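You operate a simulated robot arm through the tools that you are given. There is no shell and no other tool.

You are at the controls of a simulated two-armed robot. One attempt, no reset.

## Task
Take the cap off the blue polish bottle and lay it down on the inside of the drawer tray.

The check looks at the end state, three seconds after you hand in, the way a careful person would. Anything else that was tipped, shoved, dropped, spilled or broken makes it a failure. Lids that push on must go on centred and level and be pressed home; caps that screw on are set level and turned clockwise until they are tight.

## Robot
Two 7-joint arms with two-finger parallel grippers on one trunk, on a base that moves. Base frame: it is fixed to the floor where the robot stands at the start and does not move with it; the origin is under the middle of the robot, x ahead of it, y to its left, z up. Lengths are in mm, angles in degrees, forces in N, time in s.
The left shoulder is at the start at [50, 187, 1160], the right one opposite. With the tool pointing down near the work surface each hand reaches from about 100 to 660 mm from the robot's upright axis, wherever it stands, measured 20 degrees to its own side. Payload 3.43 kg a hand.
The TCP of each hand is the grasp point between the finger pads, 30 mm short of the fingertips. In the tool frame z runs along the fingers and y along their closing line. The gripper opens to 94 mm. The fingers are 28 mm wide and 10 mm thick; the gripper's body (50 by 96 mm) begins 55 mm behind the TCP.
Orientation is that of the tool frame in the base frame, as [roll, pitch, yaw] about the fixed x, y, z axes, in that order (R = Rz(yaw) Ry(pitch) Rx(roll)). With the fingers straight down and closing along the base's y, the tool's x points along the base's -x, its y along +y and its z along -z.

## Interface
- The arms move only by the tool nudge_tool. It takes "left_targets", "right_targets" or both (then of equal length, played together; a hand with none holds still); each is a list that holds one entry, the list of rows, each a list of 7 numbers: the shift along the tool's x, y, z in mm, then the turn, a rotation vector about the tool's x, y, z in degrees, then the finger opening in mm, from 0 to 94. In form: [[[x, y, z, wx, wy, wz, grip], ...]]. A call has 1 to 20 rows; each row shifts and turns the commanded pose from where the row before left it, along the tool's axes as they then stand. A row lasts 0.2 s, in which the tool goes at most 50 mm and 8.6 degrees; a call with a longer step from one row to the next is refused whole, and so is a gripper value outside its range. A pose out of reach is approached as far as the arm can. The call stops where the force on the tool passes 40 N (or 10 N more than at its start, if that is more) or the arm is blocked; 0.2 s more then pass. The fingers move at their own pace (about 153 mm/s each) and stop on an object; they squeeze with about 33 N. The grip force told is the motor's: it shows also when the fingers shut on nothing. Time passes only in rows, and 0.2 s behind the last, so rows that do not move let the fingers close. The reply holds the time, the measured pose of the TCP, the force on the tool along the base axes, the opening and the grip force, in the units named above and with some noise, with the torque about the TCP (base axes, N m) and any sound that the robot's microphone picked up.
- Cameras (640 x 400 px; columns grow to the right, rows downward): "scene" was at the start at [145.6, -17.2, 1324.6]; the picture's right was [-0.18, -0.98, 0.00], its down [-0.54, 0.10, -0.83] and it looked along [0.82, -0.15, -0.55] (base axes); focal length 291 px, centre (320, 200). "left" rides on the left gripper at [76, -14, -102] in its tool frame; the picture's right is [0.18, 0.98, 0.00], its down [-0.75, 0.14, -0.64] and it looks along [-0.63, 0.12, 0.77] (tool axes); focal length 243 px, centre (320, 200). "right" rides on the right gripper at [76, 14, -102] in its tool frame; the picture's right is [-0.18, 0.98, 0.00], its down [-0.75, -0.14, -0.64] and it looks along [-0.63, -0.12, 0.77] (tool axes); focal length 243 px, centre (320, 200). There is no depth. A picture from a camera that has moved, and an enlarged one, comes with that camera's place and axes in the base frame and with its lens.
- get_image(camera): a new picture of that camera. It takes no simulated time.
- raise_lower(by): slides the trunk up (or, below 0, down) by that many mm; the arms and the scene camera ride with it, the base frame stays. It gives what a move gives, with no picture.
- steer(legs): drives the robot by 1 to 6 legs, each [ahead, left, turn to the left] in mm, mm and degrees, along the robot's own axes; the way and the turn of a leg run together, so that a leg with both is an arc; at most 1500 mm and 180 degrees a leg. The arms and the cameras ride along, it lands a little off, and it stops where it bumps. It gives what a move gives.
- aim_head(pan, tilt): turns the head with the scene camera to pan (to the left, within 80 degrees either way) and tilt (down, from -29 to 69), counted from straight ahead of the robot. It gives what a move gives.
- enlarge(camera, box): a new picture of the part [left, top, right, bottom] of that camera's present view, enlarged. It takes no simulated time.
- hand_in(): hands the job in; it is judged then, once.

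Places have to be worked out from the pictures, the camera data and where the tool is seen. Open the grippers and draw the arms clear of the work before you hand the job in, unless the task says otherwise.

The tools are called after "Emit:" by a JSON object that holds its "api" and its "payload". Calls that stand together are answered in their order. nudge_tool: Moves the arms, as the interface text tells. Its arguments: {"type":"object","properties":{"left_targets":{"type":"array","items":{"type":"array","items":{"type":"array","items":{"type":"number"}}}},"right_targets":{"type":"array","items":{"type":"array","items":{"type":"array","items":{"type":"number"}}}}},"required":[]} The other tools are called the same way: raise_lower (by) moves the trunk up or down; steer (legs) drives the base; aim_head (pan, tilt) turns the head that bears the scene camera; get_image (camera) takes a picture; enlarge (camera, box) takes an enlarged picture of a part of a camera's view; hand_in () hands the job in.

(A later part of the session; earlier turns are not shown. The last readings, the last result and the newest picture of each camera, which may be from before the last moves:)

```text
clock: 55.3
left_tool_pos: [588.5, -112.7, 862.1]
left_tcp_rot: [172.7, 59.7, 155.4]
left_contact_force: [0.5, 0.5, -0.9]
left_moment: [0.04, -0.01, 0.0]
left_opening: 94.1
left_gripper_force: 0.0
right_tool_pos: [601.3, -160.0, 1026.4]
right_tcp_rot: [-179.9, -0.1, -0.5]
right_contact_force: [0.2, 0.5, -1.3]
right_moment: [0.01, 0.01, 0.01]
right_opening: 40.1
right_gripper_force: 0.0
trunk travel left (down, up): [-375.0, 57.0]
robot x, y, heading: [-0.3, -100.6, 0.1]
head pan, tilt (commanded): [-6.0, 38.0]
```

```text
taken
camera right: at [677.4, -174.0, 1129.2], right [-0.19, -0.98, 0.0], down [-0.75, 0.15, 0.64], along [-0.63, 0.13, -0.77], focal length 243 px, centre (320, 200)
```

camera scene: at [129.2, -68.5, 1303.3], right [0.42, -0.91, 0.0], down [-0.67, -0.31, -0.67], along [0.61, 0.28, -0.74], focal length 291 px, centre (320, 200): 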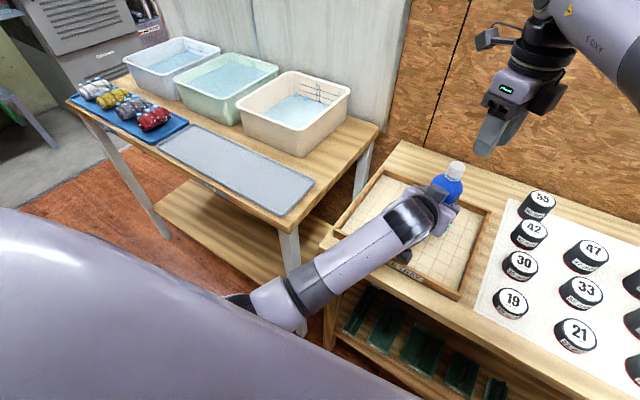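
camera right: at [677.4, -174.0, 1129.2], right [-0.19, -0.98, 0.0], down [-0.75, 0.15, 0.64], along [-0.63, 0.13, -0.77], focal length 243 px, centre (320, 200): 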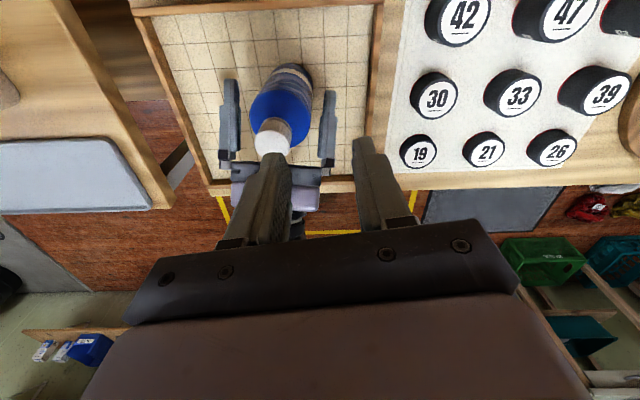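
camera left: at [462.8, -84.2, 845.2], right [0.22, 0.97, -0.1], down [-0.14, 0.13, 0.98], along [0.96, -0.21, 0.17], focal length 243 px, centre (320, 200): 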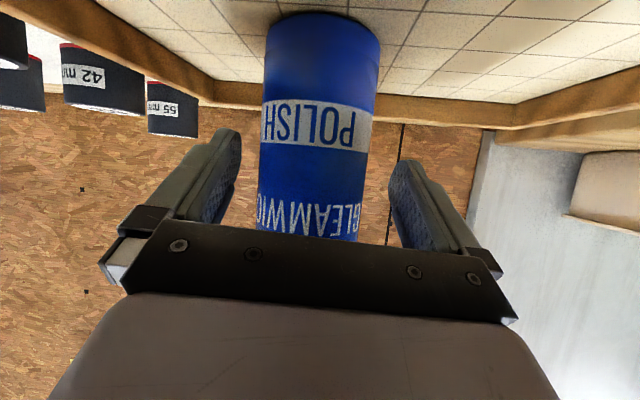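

That view is blocked by the gripper itself, though it shows the wrist turns at least 200° in total. I look again with the head, aiming at the left forearm and elbow.

Emit:
{"api": "aim_head", "payload": {"pan": 35, "tilt": 50}}

Emit:
{"api": "get_image", "payload": {"camera": "scene"}}

Emit:
{"api": "enlarge", "payload": {"camera": "scene", "box": [200, 150, 480, 350]}}

```text
clock: 56.4
left_tool_pos: [587.8, -112.9, 863.3]
left_tcp_rot: [172.8, 59.8, 155.5]
left_contact_force: [0.1, -0.7, -0.1]
left_moment: [0.01, -0.06, 0.01]
left_opening: 93.8
left_gripper_force: 0.0
right_tool_pos: [602.1, -160.1, 1026.3]
right_tcp_rot: [-179.8, -0.2, -0.4]
right_contact_force: [0.4, 0.7, -0.1]
right_moment: [-0.01, 0.01, -0.03]
right_opening: 40.0
right_gripper_force: 0.0
trunk travel left (down, up): [-375.0, 57.0]
robot x, y, heading: [3.0, -100.2, 0.1]
head pan, tilt (commanded): [35.0, 50.0]
```

```text
taken
camera scene: at [121.2, -57.6, 1300.6], right [0.57, -0.82, 0.0], down [-0.63, -0.44, -0.64], along [0.53, 0.37, -0.77], focal length 291 px, centre (320, 200)
```

scene: 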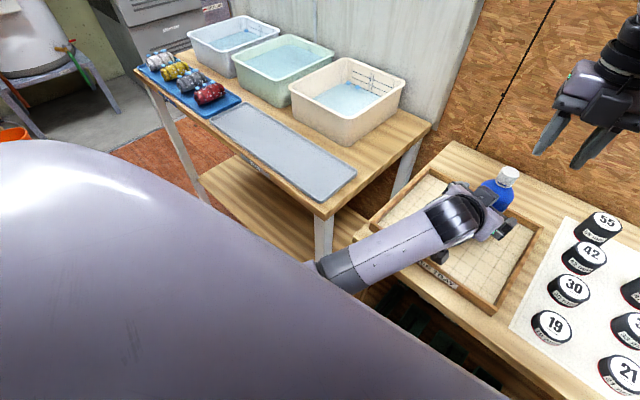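

```text
2.00 times, centred on (340, 250) of scene
camera zoom: at [121.2, -57.6, 1300.6], right [0.57, -0.82, 0.0], down [-0.63, -0.44, -0.64], along [0.53, 0.37, -0.77], focal length 582 px, centre (280, 100)
```

zoom: 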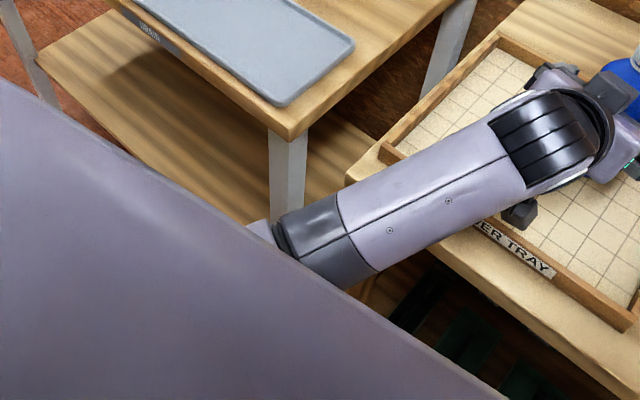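

The two head views place the forearm at z≈935 and the elbow against the robot's chest — self-contact, not the bench. I move the left hand 15 mm forward (palm still clear of the bottle) and restore its proper orientation.

Emit:
{"api": "nudge_tool", "payload": {"left_targets": [[[-2.5, 0, 4.33, 1.1, 0, -0.75, 94], [-2.5, 0, 4.33, 1.1, 0, -0.75, 94], [-2.5, 0, 4.33, 1.1, 0, -0.76, 94], [0, 0, 0, 0, 0, 0, 94], [0, 0, 0, 0, 0, 0, 94]]]}}

Emit:
{"api": "get_image", "payload": {"camera": "left"}}

Emit:
{"api": "aim_head", "payload": {"pan": -6, "tilt": 38}}

Emit:
{"api": "get_image", "payload": {"camera": "scene"}}

```text
clock: 57.5
left_tool_pos: [601.4, -120.2, 863.9]
left_tcp_rot: [-179.3, 59.9, 160.4]
left_contact_force: [0.0, -1.3, 0.1]
left_moment: [-0.04, 0.01, -0.03]
left_opening: 93.8
left_gripper_force: 0.1
right_tool_pos: [602.1, -159.3, 1027.0]
right_tcp_rot: [-179.8, -0.1, -0.4]
right_contact_force: [-1.3, 0.9, 0.0]
right_moment: [0.0, 0.03, 0.02]
right_opening: 39.8
right_gripper_force: 0.0
trunk travel left (down, up): [-375.0, 57.0]
robot x, y, heading: [-3.0, -100.3, 0.1]
head pan, tilt (commanded): [35.0, 50.0]
```

```text
taken
camera left: at [477.4, -90.1, 848.5], right [0.25, 0.95, -0.17], down [-0.12, 0.2, 0.97], along [0.96, -0.23, 0.16], focal length 243 px, centre (320, 200)
```

left: 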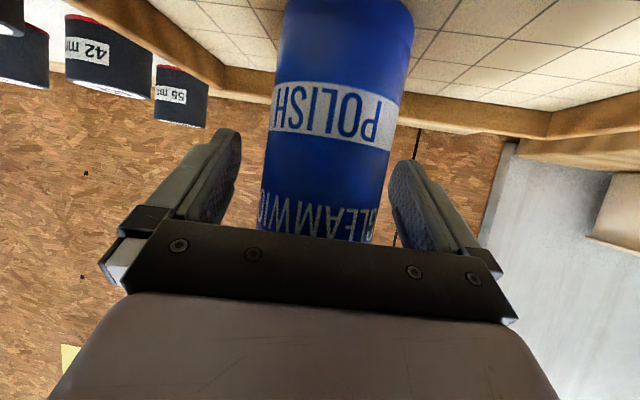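

```text
clock: 58.6
left_tool_pos: [603.3, -120.4, 864.4]
left_tcp_rot: [-179.3, 60.0, 160.3]
left_contact_force: [0.4, 0.4, 1.3]
left_moment: [-0.02, 0.01, 0.0]
left_opening: 93.9
left_gripper_force: 0.0
right_tool_pos: [602.0, -158.8, 1027.8]
right_tcp_rot: [-179.9, -0.1, -0.3]
right_contact_force: [0.4, -0.9, -0.2]
right_moment: [0.01, 0.0, 0.0]
right_opening: 39.8
right_gripper_force: 0.0
trunk travel left (down, up): [-375.0, 57.0]
robot x, y, heading: [0.1, -105.5, 0.0]
head pan, tilt (commanded): [-6.0, 38.0]
```

```text
taken
camera scene: at [143.9, -110.7, 1317.7], right [-0.1, -0.99, 0.0], down [-0.61, 0.06, -0.79], along [0.78, -0.08, -0.62], focal length 291 px, centre (320, 200)
```

scene: 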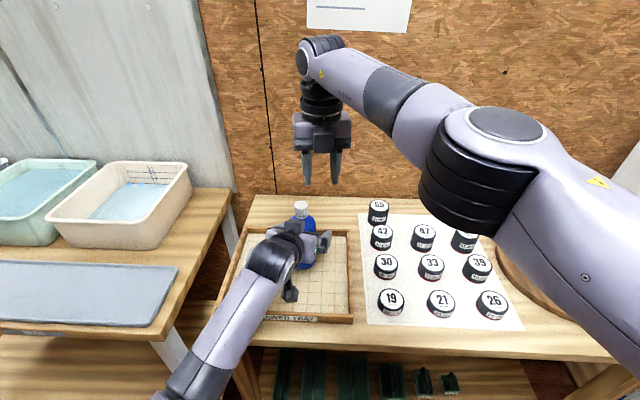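

The left hand is free again and tracks exactly. Before raising it I move the right hand away to the right and up so the two don't meet.

Emit:
{"api": "nudge_tool", "payload": {"right_targets": [[[-15, 28, -10, 0, 0, 0, 40], [-15, 28, -10, 0, 0, 0, 40], [-15, 28, -10, 0, 0, 0, 40], [-15, 28, -10, 0, 0, 0, 40], [-15, 28, -10, 0, 0, 0, 40], [-15, 28, -10, 0, 0, 0, 40], [0, 0, 0, 0, 0, 0, 40]]]}}

Emit:
{"api": "get_image", "payload": {"camera": "scene"}}

```text
clock: 60.2
left_tool_pos: [601.8, -120.8, 864.3]
left_tcp_rot: [-179.3, 60.0, 160.4]
left_contact_force: [0.6, -0.7, 1.5]
left_moment: [0.03, -0.01, 0.03]
left_opening: 94.1
left_gripper_force: 0.0
right_tool_pos: [509.9, -328.0, 1086.2]
right_tcp_rot: [-179.7, -0.2, -0.3]
right_contact_force: [0.2, -0.3, -0.3]
right_moment: [0.04, -0.02, 0.0]
right_opening: 40.1
right_gripper_force: 0.1
trunk travel left (down, up): [-375.0, 57.0]
robot x, y, heading: [0.9, -101.5, 0.1]
head pan, tilt (commanded): [-6.0, 38.0]
```

```text
taken
camera scene: at [144.0, -110.6, 1317.7], right [-0.1, -0.99, 0.0], down [-0.61, 0.06, -0.79], along [0.78, -0.08, -0.62], focal length 291 px, centre (320, 200)
```

scene: 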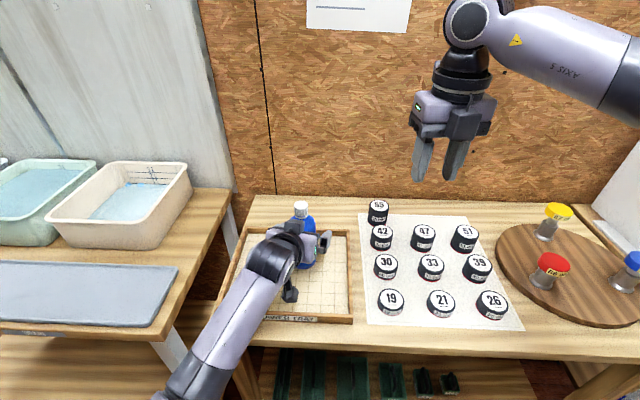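

The right hand is clear. I raise the left hand straight up 140 mm around the bottle, which is centred between the fingers.

Emit:
{"api": "nudge_tool", "payload": {"left_targets": [[[-8.66, 0, -5, 0, 0, 0, 94], [-8.66, 0, -5, 0, 0, 0, 94], [-8.66, 0, -5, 0, 0, 0, 94], [0, 0, 0, 0, 0, 0, 94]]]}}

Emit:
{"api": "get_image", "payload": {"camera": "left"}}

```text
clock: 61.2
left_tool_pos: [602.9, -117.0, 891.8]
left_tcp_rot: [-179.9, 59.8, 160.0]
left_contact_force: [-0.8, -1.0, 0.3]
left_moment: [0.02, 0.0, -0.01]
left_opening: 93.9
left_gripper_force: 0.0
right_tool_pos: [510.4, -327.2, 1085.5]
right_tcp_rot: [-179.8, -0.1, -0.4]
right_contact_force: [0.3, 0.5, 0.5]
right_moment: [-0.01, 0.01, 0.0]
right_opening: 40.1
right_gripper_force: 0.0
trunk travel left (down, up): [-375.0, 57.0]
robot x, y, heading: [-1.3, -100.2, -0.2]
head pan, tilt (commanded): [-6.0, 38.0]
```

```text
taken
camera left: at [478.7, -86.5, 876.8], right [0.25, 0.96, -0.16], down [-0.12, 0.19, 0.97], along [0.96, -0.22, 0.16], focal length 243 px, centre (320, 200)
```

left: 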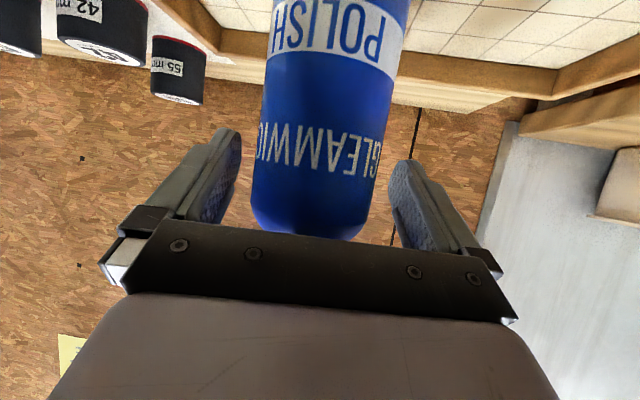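

It follows, with a slight drift of 3.6 mm to the left. I continue up 40 mm, correcting sideways, then check again.

Emit:
{"api": "nudge_tool", "payload": {"left_targets": [[[-8.66, -1.2, -5, 0, 0, 0, 94], [-8.66, -1.2, -5, 0, 0, 0, 94], [-8.66, -1.2, -5, 0, 0, 0, 94], [-8.66, 0, -5, 0, 0, 0, 94], [0, 0, 0, 0, 0, 0, 94]]]}}

Emit:
{"api": "get_image", "payload": {"camera": "left"}}

Emit:
{"api": "get_image", "payload": {"camera": "scene"}}

```text
clock: 62.4
left_tool_pos: [604.1, -111.4, 928.5]
left_tcp_rot: [178.5, 59.5, 159.3]
left_contact_force: [-0.5, 0.8, 0.0]
left_moment: [0.0, 0.02, 0.02]
left_opening: 93.8
left_gripper_force: 0.0
right_tool_pos: [510.4, -326.1, 1085.6]
right_tcp_rot: [-179.8, -0.1, -0.4]
right_contact_force: [-0.4, -0.3, -0.3]
right_moment: [0.02, -0.01, 0.0]
right_opening: 39.9
right_gripper_force: 0.0
trunk travel left (down, up): [-375.0, 57.0]
robot x, y, heading: [-0.6, -100.3, 0.1]
head pan, tilt (commanded): [-6.0, 38.0]
```

```text
taken
camera left: at [479.8, -82.6, 914.3], right [0.24, 0.96, -0.15], down [-0.12, 0.18, 0.98], along [0.96, -0.22, 0.16], focal length 243 px, centre (320, 200)
```

left: 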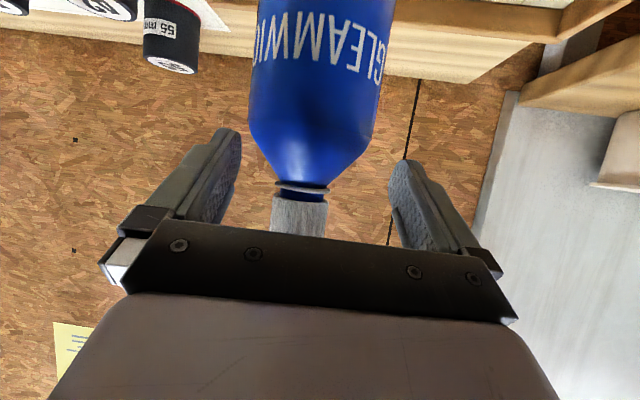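

```text
taken
camera scene: at [143.9, -110.7, 1317.7], right [-0.1, -0.99, 0.0], down [-0.61, 0.06, -0.79], along [0.78, -0.08, -0.62], focal length 291 px, centre (320, 200)
```

scene: 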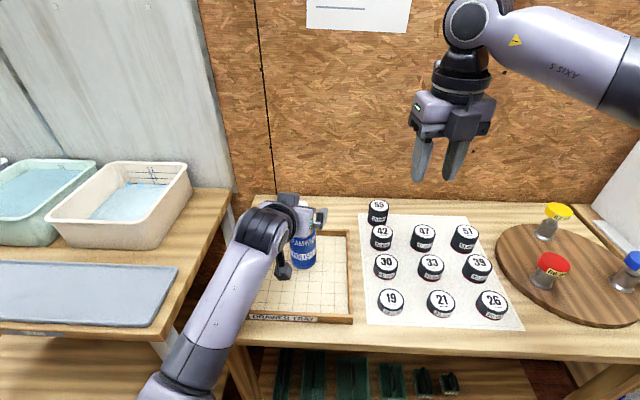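

The elbow keeps rubbing the chest as the hand rises. The fingers are now around the neck with ample clearance, so I combine rising with moving forward, which earlier relieved the contact.

Emit:
{"api": "nudge_tool", "payload": {"left_targets": [[[-8.56, 0, 0.83, 0, 0, 0, 94], [-8.56, 0, 0.83, 0, 0, 0, 94], [-8.56, 0, 0.83, 0, 0, 0, 94], [0, 0, 0, 0, 0, 0, 94]]]}}

Emit:
{"api": "get_image", "payload": {"camera": "left"}}

```text
clock: 63.4
left_tool_pos: [620.5, -115.8, 947.7]
left_tcp_rot: [178.3, 59.4, 159.2]
left_contact_force: [-0.5, 0.0, 0.8]
left_moment: [0.0, 0.01, -0.02]
left_opening: 94.1
left_gripper_force: 0.1
right_tool_pos: [509.7, -326.7, 1086.3]
right_tcp_rot: [-179.8, -0.1, -0.4]
right_contact_force: [-0.2, 0.7, -1.2]
right_moment: [-0.01, 0.0, 0.0]
right_opening: 40.1
right_gripper_force: 0.1
trunk travel left (down, up): [-375.0, 57.0]
robot x, y, heading: [-1.3, -99.4, -0.3]
head pan, tilt (commanded): [-6.0, 38.0]
```

```text
taken
camera left: at [494.8, -85.9, 934.4], right [0.24, 0.96, -0.14], down [-0.12, 0.18, 0.98], along [0.96, -0.21, 0.16], focal length 243 px, centre (320, 200)
```

left: 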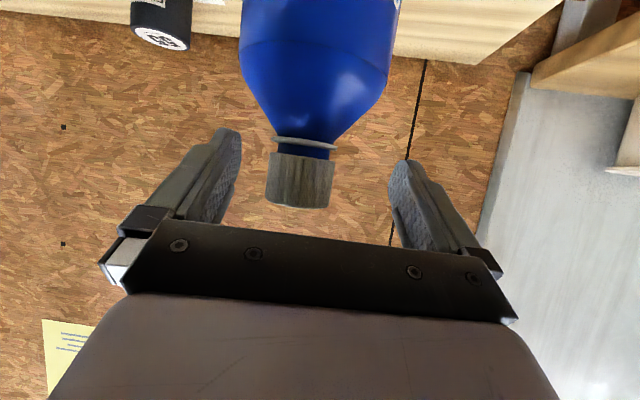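

It tracks well now and the bottle below is upright. I continue up 50 mm.

Emit:
{"api": "nudge_tool", "payload": {"left_targets": [[[-8.66, 0, -5, 0, 0, 0, 94], [-8.66, 0, -5, 0, 0, 0, 94], [-8.66, 0, -5, 0, 0, 0, 94], [-8.66, 0, -5, 0, 0, 0, 94], [-8.66, 0, -5, 0, 0, 0, 94], [0, 0, 0, 0, 0, 0, 94]]]}}

Emit:
{"api": "get_image", "payload": {"camera": "left"}}

Emit:
{"api": "get_image", "payload": {"camera": "scene"}}

```text
clock: 65.0
left_tool_pos: [622.6, -101.4, 986.4]
left_tcp_rot: [176.9, 58.3, 159.1]
left_contact_force: [1.1, 0.9, 0.5]
left_moment: [-0.01, -0.01, -0.02]
left_opening: 93.9
left_gripper_force: 0.0
right_tool_pos: [511.1, -326.4, 1085.8]
right_tcp_rot: [-179.7, -0.2, -0.4]
right_contact_force: [-0.3, 0.0, 0.2]
right_moment: [0.03, 0.0, 0.02]
right_opening: 40.2
right_gripper_force: 0.1
trunk travel left (down, up): [-375.0, 57.0]
robot x, y, heading: [2.3, -101.9, -0.2]
head pan, tilt (commanded): [-6.0, 38.0]
stopped in row 6 (left hand): the arm was blocked; the commanded pose is now the measured one
```

```text
taken
camera left: at [497.0, -75.0, 974.6], right [0.22, 0.97, -0.13], down [-0.11, 0.15, 0.98], along [0.97, -0.2, 0.14], focal length 243 px, centre (320, 200)
```

left: 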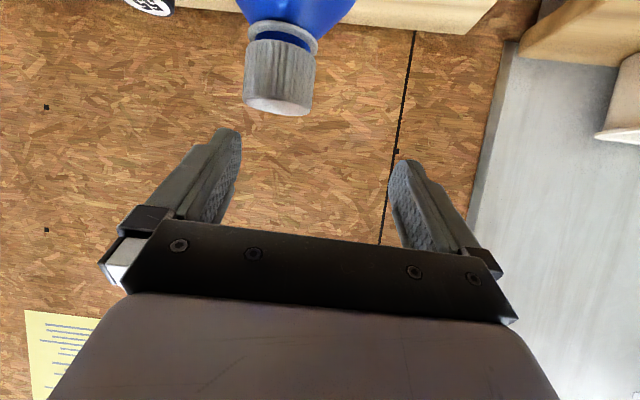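

```text
taken
camera scene: at [144.0, -110.6, 1317.7], right [-0.1, -0.99, 0.0], down [-0.61, 0.06, -0.79], along [0.78, -0.08, -0.62], focal length 291 px, centre (320, 200)
```

scene: 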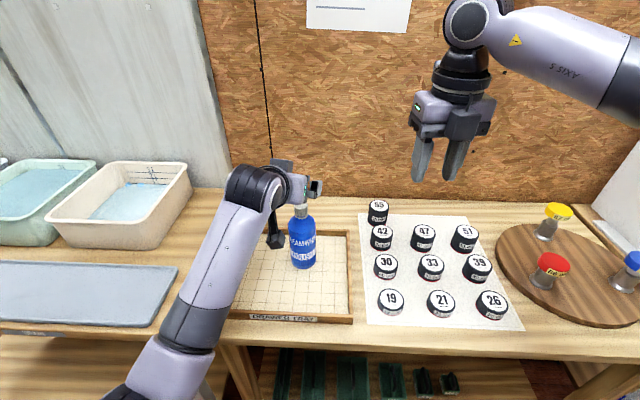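

The fingertips are just above the cap now. I continue up while going with the leftward drift so the elbow swings out from the chest.

Emit:
{"api": "nudge_tool", "payload": {"left_targets": [[[-8.66, 4, -5, 0, 0, 0, 94], [-8.66, 4, -5, 0, 0, 0, 94], [-8.66, 8, -5, 0, 0, 0, 94], [-8.66, 12, -5, 0, 0, 0, 94], [0, 20, 0, 0, 0, 0, 94], [0, 0, 0, 0, 0, 0, 94]]]}}

Emit:
{"api": "get_image", "payload": {"camera": "left"}}

Emit:
{"api": "get_image", "payload": {"camera": "scene"}}

```text
clock: 66.4
left_tool_pos: [638.0, -60.1, 1029.1]
left_tcp_rot: [177.3, 58.4, 159.2]
left_contact_force: [-0.2, -0.5, -0.2]
left_moment: [0.03, 0.01, 0.03]
left_opening: 94.1
left_gripper_force: 0.1
right_tool_pos: [509.6, -326.6, 1086.7]
right_tcp_rot: [-179.8, -0.1, -0.3]
right_contact_force: [-0.4, 0.5, 0.1]
right_moment: [0.01, -0.02, -0.02]
right_opening: 39.7
right_gripper_force: 0.1
trunk travel left (down, up): [-375.0, 57.0]
robot x, y, heading: [0.6, -98.5, -0.0]
head pan, tilt (commanded): [-6.0, 38.0]
```

```text
taken
camera left: at [512.3, -32.8, 1017.2], right [0.22, 0.97, -0.13], down [-0.11, 0.16, 0.98], along [0.97, -0.2, 0.14], focal length 243 px, centre (320, 200)
```

left: 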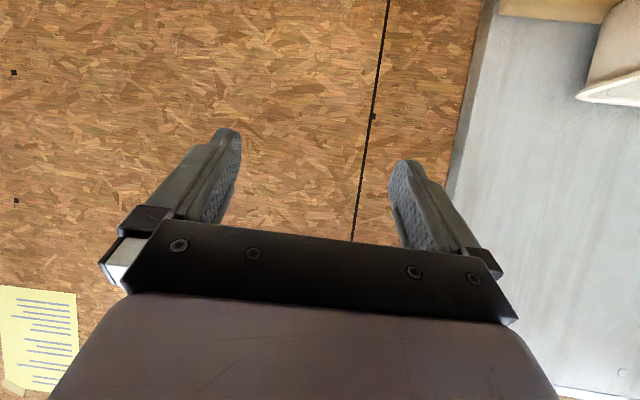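

```text
taken
camera scene: at [143.9, -110.8, 1317.8], right [-0.1, -0.99, 0.0], down [-0.61, 0.06, -0.79], along [0.78, -0.08, -0.62], focal length 291 px, centre (320, 200)
```

scene: 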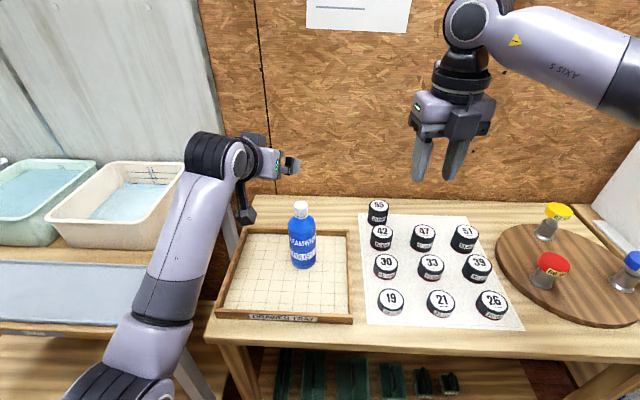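

The left arm is free, the bottle stands upright in the tray, and the tray itself hasn't moved. I draw the left hand back and up, then turn it tool-down again to reset its posture before driving.

Emit:
{"api": "nudge_tool", "payload": {"left_targets": [[[2.8, -2.3, -28, 0, 0, 0, 94], [2.8, -2.3, -28, 0, 0, 0, 94], [2.8, -2.3, -28, 0, 0, 0, 94], [2.8, -2.3, -28, 0, 0, 0, 94], [2.8, -2.3, -28, 0, 0, 0, 94], [2.8, -2.3, -28, 0, 0, 0, 94], [0, 0, 0, 0, 0, 0, 94]]]}}

Emit:
{"api": "get_image", "payload": {"camera": "scene"}}

```text
clock: 68.0
left_tool_pos: [489.0, -25.8, 1101.9]
left_tcp_rot: [177.0, 58.4, 159.1]
left_contact_force: [-1.0, -0.3, -0.1]
left_moment: [0.02, 0.02, -0.01]
left_opening: 93.7
left_gripper_force: 0.1
right_tool_pos: [511.0, -327.2, 1084.7]
right_tcp_rot: [-179.8, -0.1, -0.5]
right_contact_force: [-0.5, -0.5, -0.3]
right_moment: [-0.01, 0.05, 0.0]
right_opening: 40.1
right_gripper_force: 0.0
trunk travel left (down, up): [-375.0, 57.0]
robot x, y, heading: [2.0, -98.7, -0.1]
head pan, tilt (commanded): [-6.0, 38.0]
```

```text
taken
camera scene: at [144.0, -110.8, 1317.7], right [-0.1, -0.99, 0.0], down [-0.61, 0.06, -0.79], along [0.78, -0.08, -0.62], focal length 291 px, centre (320, 200)
```

scene: 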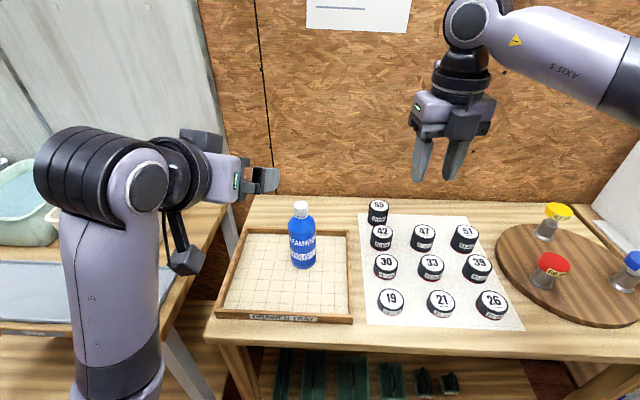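

Good. The left arm moves freely; I rotate its hand back to tool-down while pulling it back toward its starting place.

Emit:
{"api": "nudge_tool", "payload": {"left_targets": [[[0, 0, 0, 0, 7.3, 0, 94], [0, 0, 0, 0, 7.3, 0, 94], [0, 0, 0, 0, 7.3, 0, 94], [0, 0, 0, 0, 7.3, 0, 94], [0, 0, 0, 0, 7.3, 0, 94], [0, 0, 0, 0, 7.3, 0, 94], [0, 0, 0, 0, 7.3, 0, 94], [0, 0, 0, 0, 7.3, 0, 94], [20, 0, -15, 0, 0, 0, 94], [20, 0, -15, 0, 0, 0, 94], [20, 0, -15, 0, 0, 0, 94], [20, 0, -15, 0, 0, 0, 94], [0, 0, 0, 0, 0, 0, 94]]]}}

Emit:
{"api": "get_image", "payload": {"camera": "scene"}}

```text
clock: 70.8
left_tool_pos: [580.2, -44.6, 1097.0]
left_tcp_rot: [178.6, -0.3, 162.8]
left_contact_force: [0.0, 0.0, -0.2]
left_moment: [0.01, -0.03, 0.01]
left_opening: 94.0
left_gripper_force: 0.0
left hand out of reach, approached as far as the arm can: row 2, 3, 4, 5, 6, 7, 9, 10, 11, 12
right_tool_pos: [509.4, -326.6, 1085.5]
right_tcp_rot: [-179.8, -0.2, -0.4]
right_contact_force: [0.8, -0.4, 0.0]
right_moment: [0.0, -0.03, -0.01]
right_opening: 40.0
right_gripper_force: 0.0
trunk travel left (down, up): [-375.0, 57.0]
robot x, y, heading: [-3.3, -101.9, -0.2]
head pan, tilt (commanded): [-6.0, 38.0]
```

```text
taken
camera scene: at [144.1, -110.7, 1317.7], right [-0.1, -0.99, 0.0], down [-0.61, 0.06, -0.79], along [0.78, -0.08, -0.62], focal length 291 px, centre (320, 200)
```

scene: 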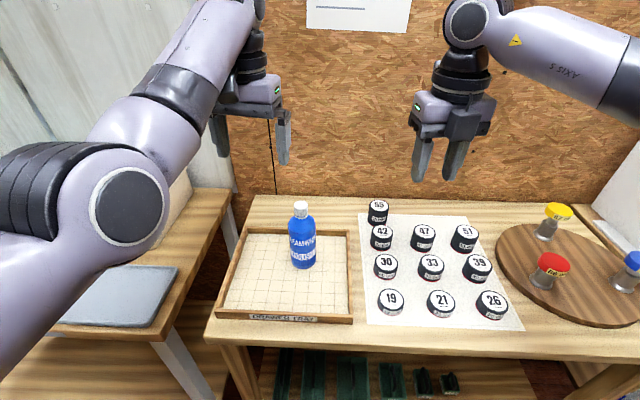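

The left hand is tool-down again with its elbow swung out to the left. I retry drawing it back and up toward its start pose.

Emit:
{"api": "nudge_tool", "payload": {"left_targets": [[[25, 0, -10, 0, 0, -4, 94], [25, 0, -10, 0, 0, -4, 94], [25, 0, -10, 0, 0, -4, 94], [25, 0, -10, 0, 0, -5, 94], [25, 0, -10, 0, 0, 0, 94], [25, 0, -10, 0, 0, 0, 94], [0, 0, 0, 0, 0, 0, 94]]]}}

Emit:
{"api": "get_image", "payload": {"camera": "scene"}}

```text
clock: 72.6
left_tool_pos: [552.9, -51.1, 1186.4]
left_tcp_rot: [179.6, -1.0, -178.4]
left_contact_force: [0.1, 0.7, 0.4]
left_moment: [-0.03, 0.01, 0.01]
left_opening: 93.8
left_gripper_force: 0.0
left hand out of reach, approached as far as the arm can: row 1, 2, 3, 4, 5, 6
right_tool_pos: [511.7, -326.3, 1086.0]
right_tcp_rot: [-179.7, -0.1, -0.4]
right_contact_force: [0.1, 0.0, 0.6]
right_moment: [0.04, 0.0, 0.01]
right_opening: 40.2
right_gripper_force: 0.0
trunk travel left (down, up): [-375.0, 57.0]
robot x, y, heading: [2.0, -101.7, -0.0]
head pan, tilt (commanded): [-6.0, 38.0]
stopped in row 7 (left hand): the arm was blocked; the commanded pose is now the measured one
```

```text
taken
camera scene: at [144.0, -110.5, 1317.7], right [-0.1, -0.99, 0.0], down [-0.61, 0.06, -0.79], along [0.78, -0.08, -0.62], focal length 291 px, centre (320, 200)
```

scene: 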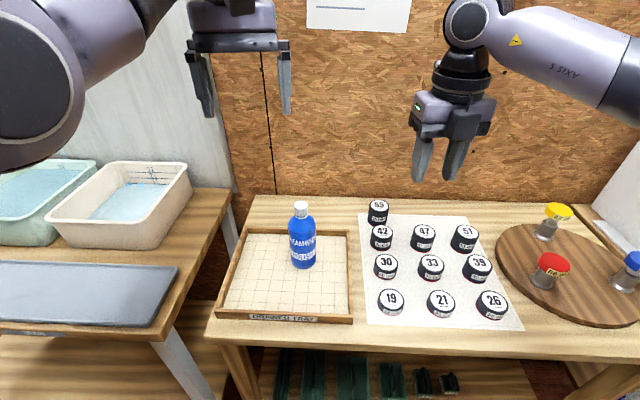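

The elbow has come up near the head and blocks. I try backing off left and down instead, in small steps, watching how it follows.

Emit:
{"api": "nudge_tool", "payload": {"left_targets": [[[5, 15, 15, 0, 0, 0, 94], [5, 15, 15, 0, 0, 0, 94], [5, 15, 15, 0, 0, 0, 94], [5, 15, 15, 0, 0, 0, 94], [0, 0, 0, 0, 0, 0, 94]]]}}

Emit:
{"api": "get_image", "payload": {"camera": "scene"}}

```text
clock: 73.8
left_tool_pos: [581.8, -10.6, 1146.7]
left_tcp_rot: [179.4, -0.9, -178.7]
left_contact_force: [0.4, -0.2, -0.2]
left_moment: [-0.01, 0.02, 0.04]
left_opening: 93.5
left_gripper_force: 0.0
left hand out of reach, approached as far as the arm can: row 1, 2, 3, 4
right_tool_pos: [509.1, -327.5, 1086.5]
right_tcp_rot: [-179.8, -0.1, -0.4]
right_contact_force: [0.1, -0.3, 0.0]
right_moment: [0.0, 0.0, -0.01]
right_opening: 40.2
right_gripper_force: 0.1
trunk travel left (down, up): [-375.0, 57.0]
robot x, y, heading: [0.8, -103.2, -0.0]
head pan, tilt (commanded): [-6.0, 38.0]
```

```text
taken
camera scene: at [143.9, -110.8, 1317.8], right [-0.1, -0.99, 0.0], down [-0.61, 0.06, -0.79], along [0.78, -0.08, -0.62], focal length 291 px, centre (320, 200)
```

scene: 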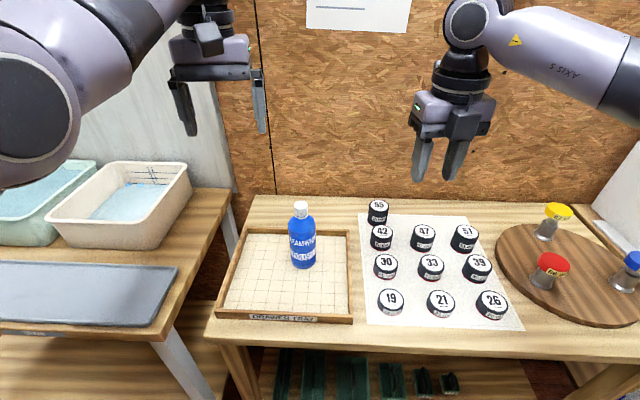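

The left arm is simply near joint limits in this posture, but both hands are high and clear. New plan: grip the bottle from the left side (heading about -50°), coming down over it from above, which keeps the elbow away from the chest. First I drive 20 mm ahead and 80 mm left to give the right arm more reach.

Emit:
{"api": "steer", "payload": {"legs": [[20, 80, 0]]}}

Emit:
{"api": "get_image", "payload": {"camera": "scene"}}

Emit:
{"api": "enlarge", "payload": {"camera": "scene", "box": [290, 190, 370, 290]}}

```text
clock: 75.2
left_tool_pos: [601.1, 69.7, 1147.0]
left_tcp_rot: [179.5, -0.9, -178.7]
left_contact_force: [-1.1, 0.5, -0.4]
left_moment: [-0.02, -0.02, 0.01]
left_opening: 94.0
left_gripper_force: 0.1
right_tool_pos: [530.7, -247.4, 1085.9]
right_tcp_rot: [-179.9, -0.1, -0.4]
right_contact_force: [-0.2, -0.4, 0.6]
right_moment: [0.0, 0.01, 0.0]
right_opening: 40.1
right_gripper_force: 0.0
trunk travel left (down, up): [-375.0, 57.0]
robot x, y, heading: [21.9, -22.6, 0.1]
head pan, tilt (commanded): [-6.0, 38.0]
```

```text
taken
camera scene: at [163.9, -30.7, 1317.7], right [-0.1, -0.99, 0.0], down [-0.61, 0.06, -0.79], along [0.78, -0.08, -0.62], focal length 291 px, centre (320, 200)
```

scene: 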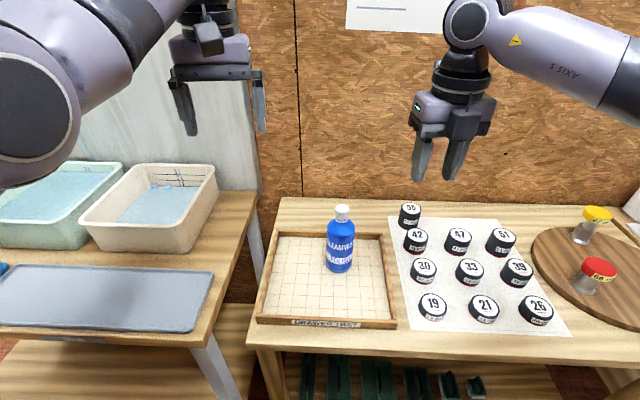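

```text
4.00 times, centred on (330, 240) of scene
camera zoom: at [163.9, -30.7, 1317.7], right [-0.1, -0.99, 0.0], down [-0.61, 0.06, -0.79], along [0.78, -0.08, -0.62], focal length 1164 px, centre (280, 40)
```

zoom: 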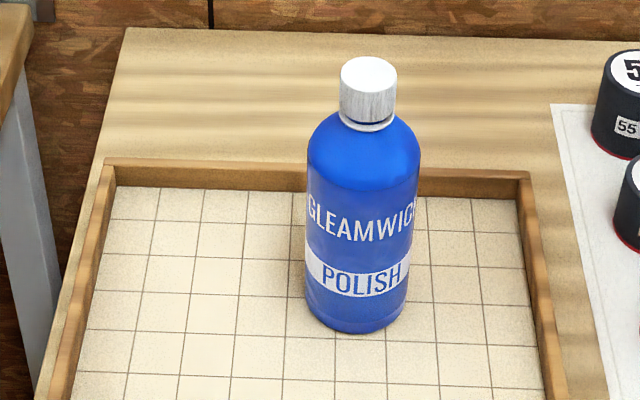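

Two head views put the bottle at about (595.5, -119), cap top z≈953, standing upright. I now re-pose the left hand in the air: yaw to heading -50°, then pitch up to 30° below horizontal.

Emit:
{"api": "nudge_tool", "payload": {"left_targets": [[[0, 0, 0, 0, 0, 8.4, 94], [0, 0, 0, 0, 0, 8.4, 94], [0, 0, 0, 0, 0, 8.4, 94], [0, 0, 0, 0, 0, 8.4, 94], [0, 0, 0, 0, 0, 8.4, 94], [0, 0, 0, 0, 0, 8.4, 94], [0, 0, 0, 0, -7.5, 0, 94], [0, 0, 0, 0, -7.5, 0, 94], [0, 0, 0, 0, -7.5, 0, 94], [0, 0, 0, 0, -7.5, 0, 94], [0, 0, 0, 0, -7.5, 0, 94], [0, 0, 0, 0, -7.5, 0, 94], [0, 0, 0, 0, -7.5, 0, 94], [0, 0, 0, 0, -7.5, 0, 94], [0, 0, 0, 0, 0, 0, 94]]]}}

Emit:
{"api": "get_image", "payload": {"camera": "scene"}}

```text
clock: 78.4
left_tool_pos: [743.0, 40.7, 1192.4]
left_tcp_rot: [-179.2, 59.1, 131.5]
left_contact_force: [0.2, -0.5, -0.2]
left_moment: [0.02, 0.01, -0.01]
left_opening: 94.1
left_gripper_force: 0.2
left hand out of reach, approached as far as the arm can: row 7, 8, 9, 10, 11, 12, 13, 14
right_tool_pos: [531.1, -247.9, 1086.0]
right_tcp_rot: [-179.9, 0.0, -0.4]
right_contact_force: [0.4, 0.1, -0.6]
right_moment: [0.03, 0.02, 0.05]
right_opening: 39.8
right_gripper_force: 0.0
trunk travel left (down, up): [-375.0, 57.0]
robot x, y, heading: [19.4, -21.0, 0.2]
head pan, tilt (commanded): [-6.0, 38.0]
```

```text
taken
camera scene: at [163.7, -31.1, 1317.8], right [-0.1, -0.99, 0.0], down [-0.61, 0.06, -0.79], along [0.78, -0.08, -0.62], focal length 291 px, centre (320, 200)
```

scene: 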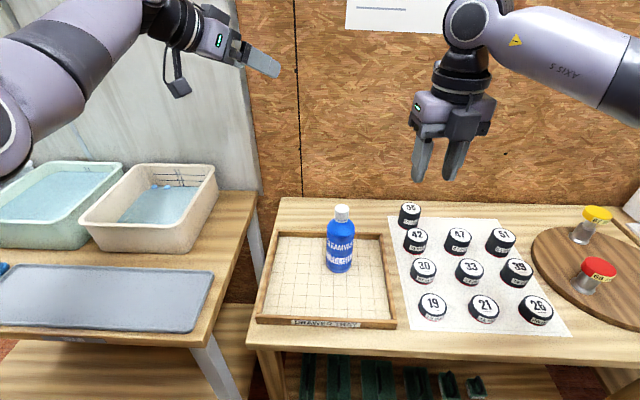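

The left arm appears stuck fully stretched (straight elbow). I coax it with a sideways-and-downward move toward the work, which should let the elbow bend again, well above everything.

Emit:
{"api": "nudge_tool", "payload": {"left_targets": [[[10.1, -31.5, 12.4, 0, 0, 0, 94], [10.1, -31.5, 12.4, 0, 0, 0, 94], [10.1, -31.5, 12.4, 0, 0, 0, 94], [10.1, -31.5, 12.4, 0, 0, 0, 94], [0, 0, 0, 0, 0, 0, 94]]]}}

Emit:
{"api": "get_image", "payload": {"camera": "scene"}}

```text
clock: 79.6
left_tool_pos: [727.8, -74.3, 1143.8]
left_tcp_rot: [-179.3, 58.9, 131.4]
left_contact_force: [0.2, -0.3, -0.1]
left_moment: [-0.02, 0.03, 0.0]
left_opening: 94.0
left_gripper_force: 0.1
left hand out of reach, approached as far as the arm can: row 1, 2, 3, 4
right_tool_pos: [531.2, -246.9, 1085.5]
right_tcp_rot: [-179.8, -0.2, -0.5]
right_contact_force: [0.2, 0.3, -0.6]
right_moment: [0.03, 0.0, 0.02]
right_opening: 40.1
right_gripper_force: 0.1
trunk travel left (down, up): [-375.0, 57.0]
robot x, y, heading: [19.3, -21.8, 0.0]
head pan, tilt (commanded): [-6.0, 38.0]
```

```text
taken
camera scene: at [163.9, -30.9, 1317.8], right [-0.1, -0.99, 0.0], down [-0.61, 0.06, -0.79], along [0.78, -0.08, -0.62], focal length 291 px, centre (320, 200)
```

scene: 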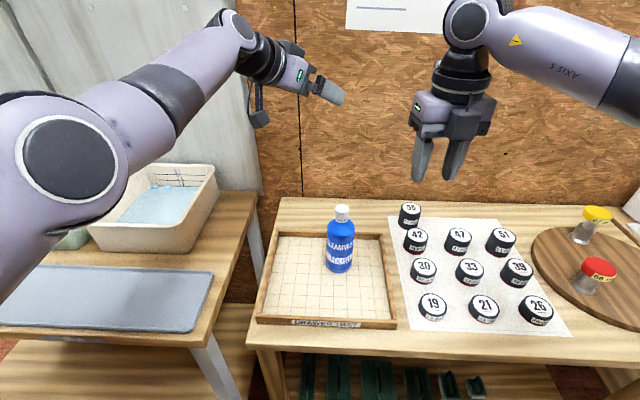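

The elbow looks to be bent slightly past straight, the "wrong" way, so pulling inward only jams it. I first stretch outward (to pass through straight), then move tangentially downward and inward, all high above the table.

Emit:
{"api": "nudge_tool", "payload": {"left_targets": [[[-7.1, 8.2, 5.5, 0, 0, 0, 94], [-7.1, 8.2, 5.5, 0, 0, 0, 94], [-7.1, 8.2, 5.5, 0, 0, 0, 94], [0, 0, 0, 0, 0, 0, 94]]]}}

Emit:
{"api": "get_image", "payload": {"camera": "scene"}}

```text
clock: 80.6
left_tool_pos: [728.7, -72.5, 1145.3]
left_tcp_rot: [-179.3, 58.9, 131.5]
left_contact_force: [0.4, -1.1, 0.9]
left_moment: [-0.01, 0.0, 0.03]
left_opening: 94.1
left_gripper_force: 0.1
left hand out of reach, approached as far as the arm can: row 1, 2, 3
right_tool_pos: [530.8, -247.3, 1084.8]
right_tcp_rot: [-179.9, -0.1, -0.4]
right_contact_force: [-0.6, -0.6, -0.5]
right_moment: [0.02, -0.01, -0.03]
right_opening: 40.1
right_gripper_force: 0.0
trunk travel left (down, up): [-375.0, 57.0]
robot x, y, heading: [19.1, -22.1, -0.1]
head pan, tilt (commanded): [-6.0, 38.0]
```

```text
taken
camera scene: at [163.8, -31.1, 1317.8], right [-0.1, -0.99, 0.0], down [-0.61, 0.06, -0.79], along [0.78, -0.08, -0.62], focal length 291 px, centre (320, 200)
```

scene: 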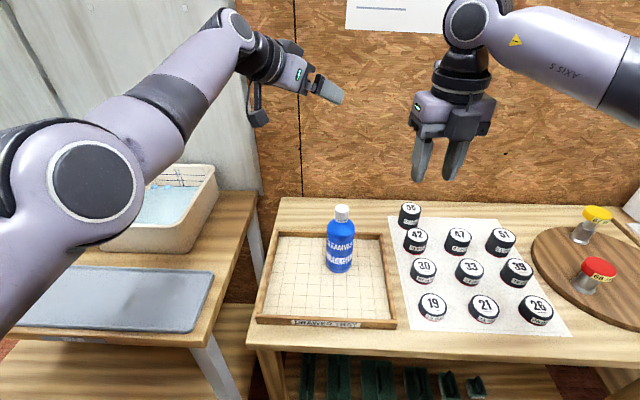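

Stretching had no effect on distance, so the arm is exactly straight. I now pull inward with full 50 mm steps to get the elbow to bend.

Emit:
{"api": "nudge_tool", "payload": {"left_targets": [[[26.3, -28.5, -30.5, 0, 0, 0, 94], [26.3, -28.5, -30.5, 0, 0, 0, 94], [26.3, -28.5, -30.5, 0, 0, 0, 94], [0, 0, 0, 0, 0, 0, 94]]]}}

Emit:
{"api": "get_image", "payload": {"camera": "scene"}}

```text
clock: 81.6
left_tool_pos: [585.2, -38.2, 1125.0]
left_tcp_rot: [-179.2, 58.8, 131.6]
left_contact_force: [-0.3, -0.4, -0.1]
left_moment: [0.0, 0.03, 0.01]
left_opening: 94.0
left_gripper_force: 0.1
right_tool_pos: [529.2, -249.0, 1085.4]
right_tcp_rot: [-179.8, -0.1, -0.3]
right_contact_force: [-0.3, 0.5, -0.2]
right_moment: [0.01, 0.01, 0.0]
right_opening: 39.8
right_gripper_force: 0.1
trunk travel left (down, up): [-375.0, 57.0]
robot x, y, heading: [18.9, -20.2, 0.0]
head pan, tilt (commanded): [-6.0, 38.0]
```

```text
taken
camera scene: at [164.2, -31.2, 1317.7], right [-0.1, -0.99, 0.0], down [-0.61, 0.06, -0.79], along [0.78, -0.08, -0.62], focal length 291 px, centre (320, 200)
```

scene: 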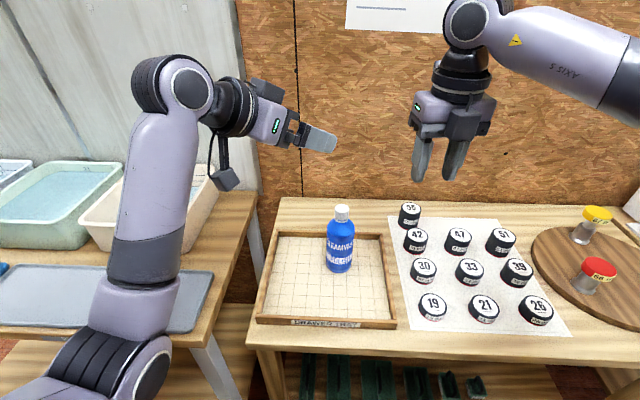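

The elbow bent again and the hand is at (585, -38, 1125) with the wanted orientation, elbow out to the left. I move it above the bottle at z≈1030.

Emit:
{"api": "nudge_tool", "payload": {"left_targets": [[[12.1, -11.5, 25.8, 0, 0, 0, 94], [12.1, -11.5, 25.8, 0, 0, 0, 94], [12.1, -11.5, 25.8, 0, 0, 0, 94], [12.1, -11.5, 25.8, 0, 0, 0, 94], [0, 0, 0, 0, 0, 0, 94]]]}}

Emit:
{"api": "get_image", "payload": {"camera": "scene"}}

Emit:
{"api": "get_image", "payload": {"camera": "left"}}

Emit:
{"api": "get_image", "payload": {"camera": "right"}}

```text
clock: 82.8
left_tool_pos: [593.1, -117.6, 1030.9]
left_tcp_rot: [-179.3, 59.0, 131.5]
left_contact_force: [0.6, 0.3, 0.7]
left_moment: [0.0, 0.01, -0.01]
left_opening: 94.0
left_gripper_force: 0.1
right_tool_pos: [531.4, -247.9, 1084.6]
right_tcp_rot: [-179.8, -0.1, -0.3]
right_contact_force: [-0.3, -0.9, 0.8]
right_moment: [0.02, 0.03, -0.03]
right_opening: 39.9
right_gripper_force: 0.1
trunk travel left (down, up): [-375.0, 57.0]
robot x, y, heading: [19.5, -20.5, 0.1]
head pan, tilt (commanded): [-6.0, 38.0]
```

```text
taken
camera scene: at [163.8, -31.0, 1317.8], right [-0.1, -0.99, 0.0], down [-0.61, 0.06, -0.79], along [0.78, -0.08, -0.62], focal length 291 px, centre (320, 200)
```

scene: 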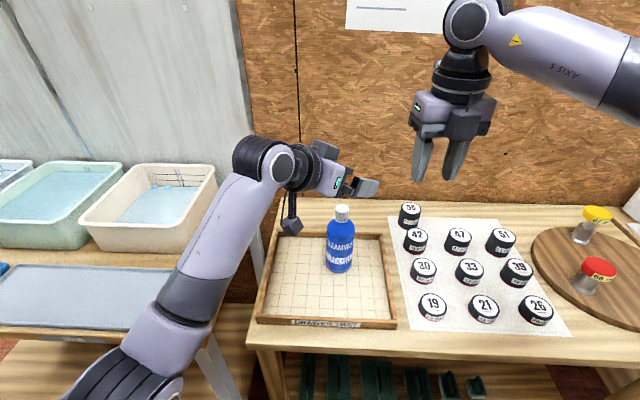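

```text
taken
camera left: at [497.3, -29.7, 1018.9], right [0.68, 0.71, -0.16], down [0.0, 0.22, 0.98], along [0.73, -0.66, 0.15], focal length 243 px, centre (320, 200)
```

left: 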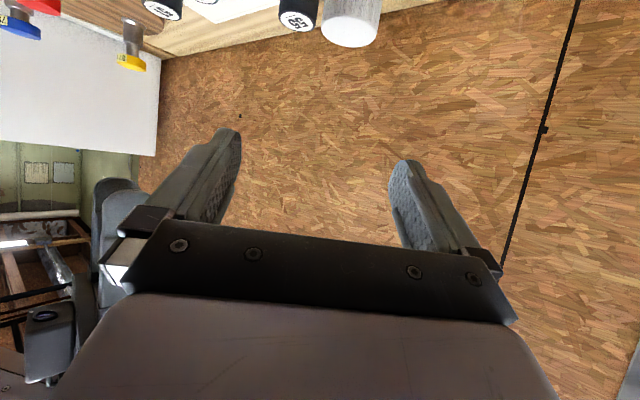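

```text
taken
camera right: at [605.9, -262.1, 1187.9], right [-0.19, -0.98, 0.0], down [-0.75, 0.14, 0.64], along [-0.63, 0.13, -0.77], focal length 243 px, centre (320, 200)
```

right: 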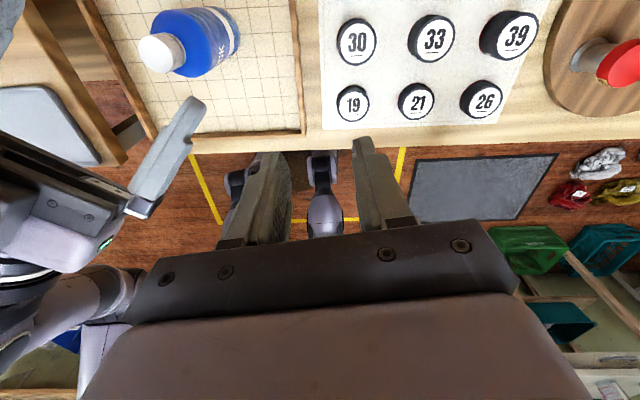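

The left hand is above the bottle. I enlarge the left view's cap to align laterally before coming down over the bottle.

Emit:
{"api": "enlarge", "payload": {"camera": "left", "box": [280, 0, 420, 90]}}

Emit:
{"api": "enlarge", "payload": {"camera": "right", "box": [60, 0, 260, 220]}}

```text
4.44 times, centred on (350, 45) of left
camera zoom: at [497.3, -29.7, 1018.9], right [0.68, 0.71, -0.16], down [0.0, 0.22, 0.98], along [0.73, -0.66, 0.15], focal length 1078 px, centre (187, 889)
```

zoom: 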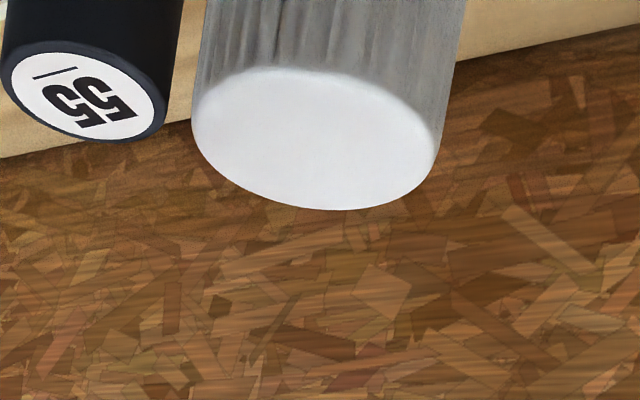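

```text
1.82 times, centred on (160, 110) of right
camera zoom: at [605.9, -262.1, 1187.9], right [-0.19, -0.98, 0.0], down [-0.75, 0.14, 0.64], along [-0.63, 0.13, -0.77], focal length 441 px, centre (611, 364)
```

zoom: 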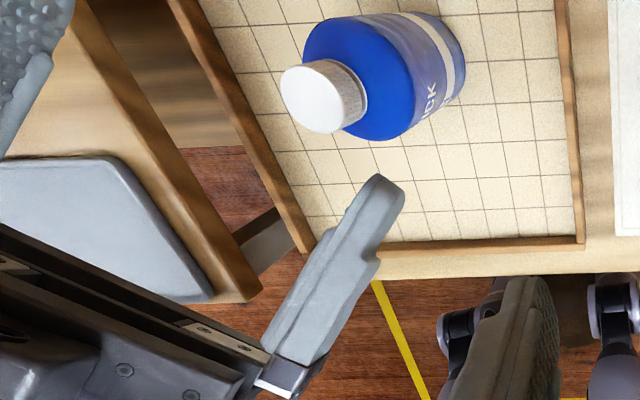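

The cap is 2.3 mm toward the left tool's +y; along the heading it's fine. I shift and descend 70 mm so the open fingers surround the cap, then check.

Emit:
{"api": "nudge_tool", "payload": {"left_targets": [[[0, 2.3, 0, 0, 0, 0, 94], [17.1, 0, 10.3, 0, 0, 0, 94], [17.1, 0, 10.3, 0, 0, 0, 94], [17.1, 0, 10.3, 0, 0, 0, 94], [8.6, 0, 5.2, 0, 0, 0, 94], [0, 0, 0, 0, 0, 0, 94]]]}}

Emit:
{"api": "get_image", "payload": {"camera": "left"}}

Emit:
{"api": "enlarge", "payload": {"camera": "scene", "box": [270, 140, 400, 290]}}

Emit:
{"api": "enlarge", "payload": {"camera": "right", "box": [60, 0, 260, 220]}}

```text
clock: 84.2
left_tool_pos: [593.3, -115.1, 960.5]
left_tcp_rot: [-179.3, 59.0, 131.5]
left_contact_force: [-0.5, -0.4, 0.0]
left_moment: [0.02, 0.0, 0.01]
left_opening: 94.0
left_gripper_force: 0.1
right_tool_pos: [529.9, -247.7, 1086.0]
right_tcp_rot: [-179.6, -0.1, -0.3]
right_contact_force: [-0.2, 0.4, 0.5]
right_moment: [0.02, 0.0, 0.0]
right_opening: 39.8
right_gripper_force: 0.0
trunk travel left (down, up): [-375.0, 57.0]
robot x, y, heading: [16.2, -17.3, 0.0]
head pan, tilt (commanded): [-6.0, 38.0]
```

```text
taken
camera left: at [498.9, -28.8, 948.0], right [0.68, 0.71, -0.16], down [0.01, 0.22, 0.98], along [0.73, -0.67, 0.14], focal length 243 px, centre (320, 200)
```

left: 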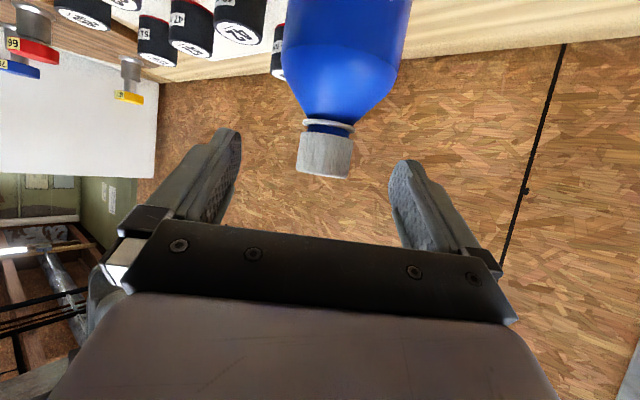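

```text
2.67 times, centred on (335, 215) of scene
camera zoom: at [163.8, -31.1, 1317.8], right [-0.1, -0.99, 0.0], down [-0.61, 0.06, -0.79], along [0.78, -0.08, -0.62], focal length 776 px, centre (280, 160)
```

zoom: 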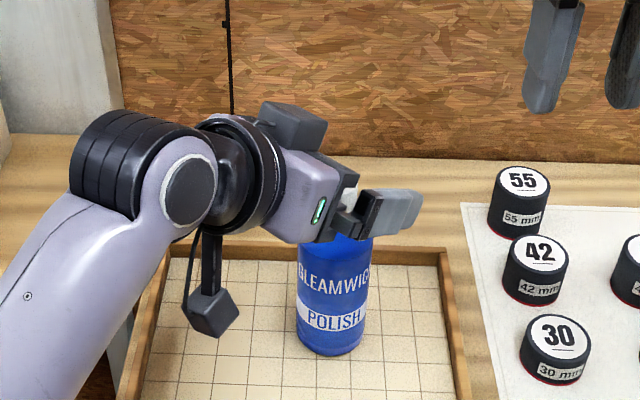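

```text
1.82 times, centred on (160, 110) of right
camera zoom: at [605.9, -262.1, 1187.8], right [-0.19, -0.98, 0.0], down [-0.75, 0.14, 0.64], along [-0.63, 0.13, -0.77], focal length 441 px, centre (611, 364)
```

zoom: 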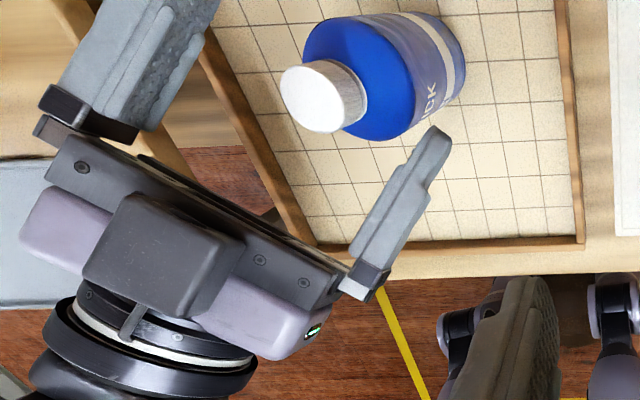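

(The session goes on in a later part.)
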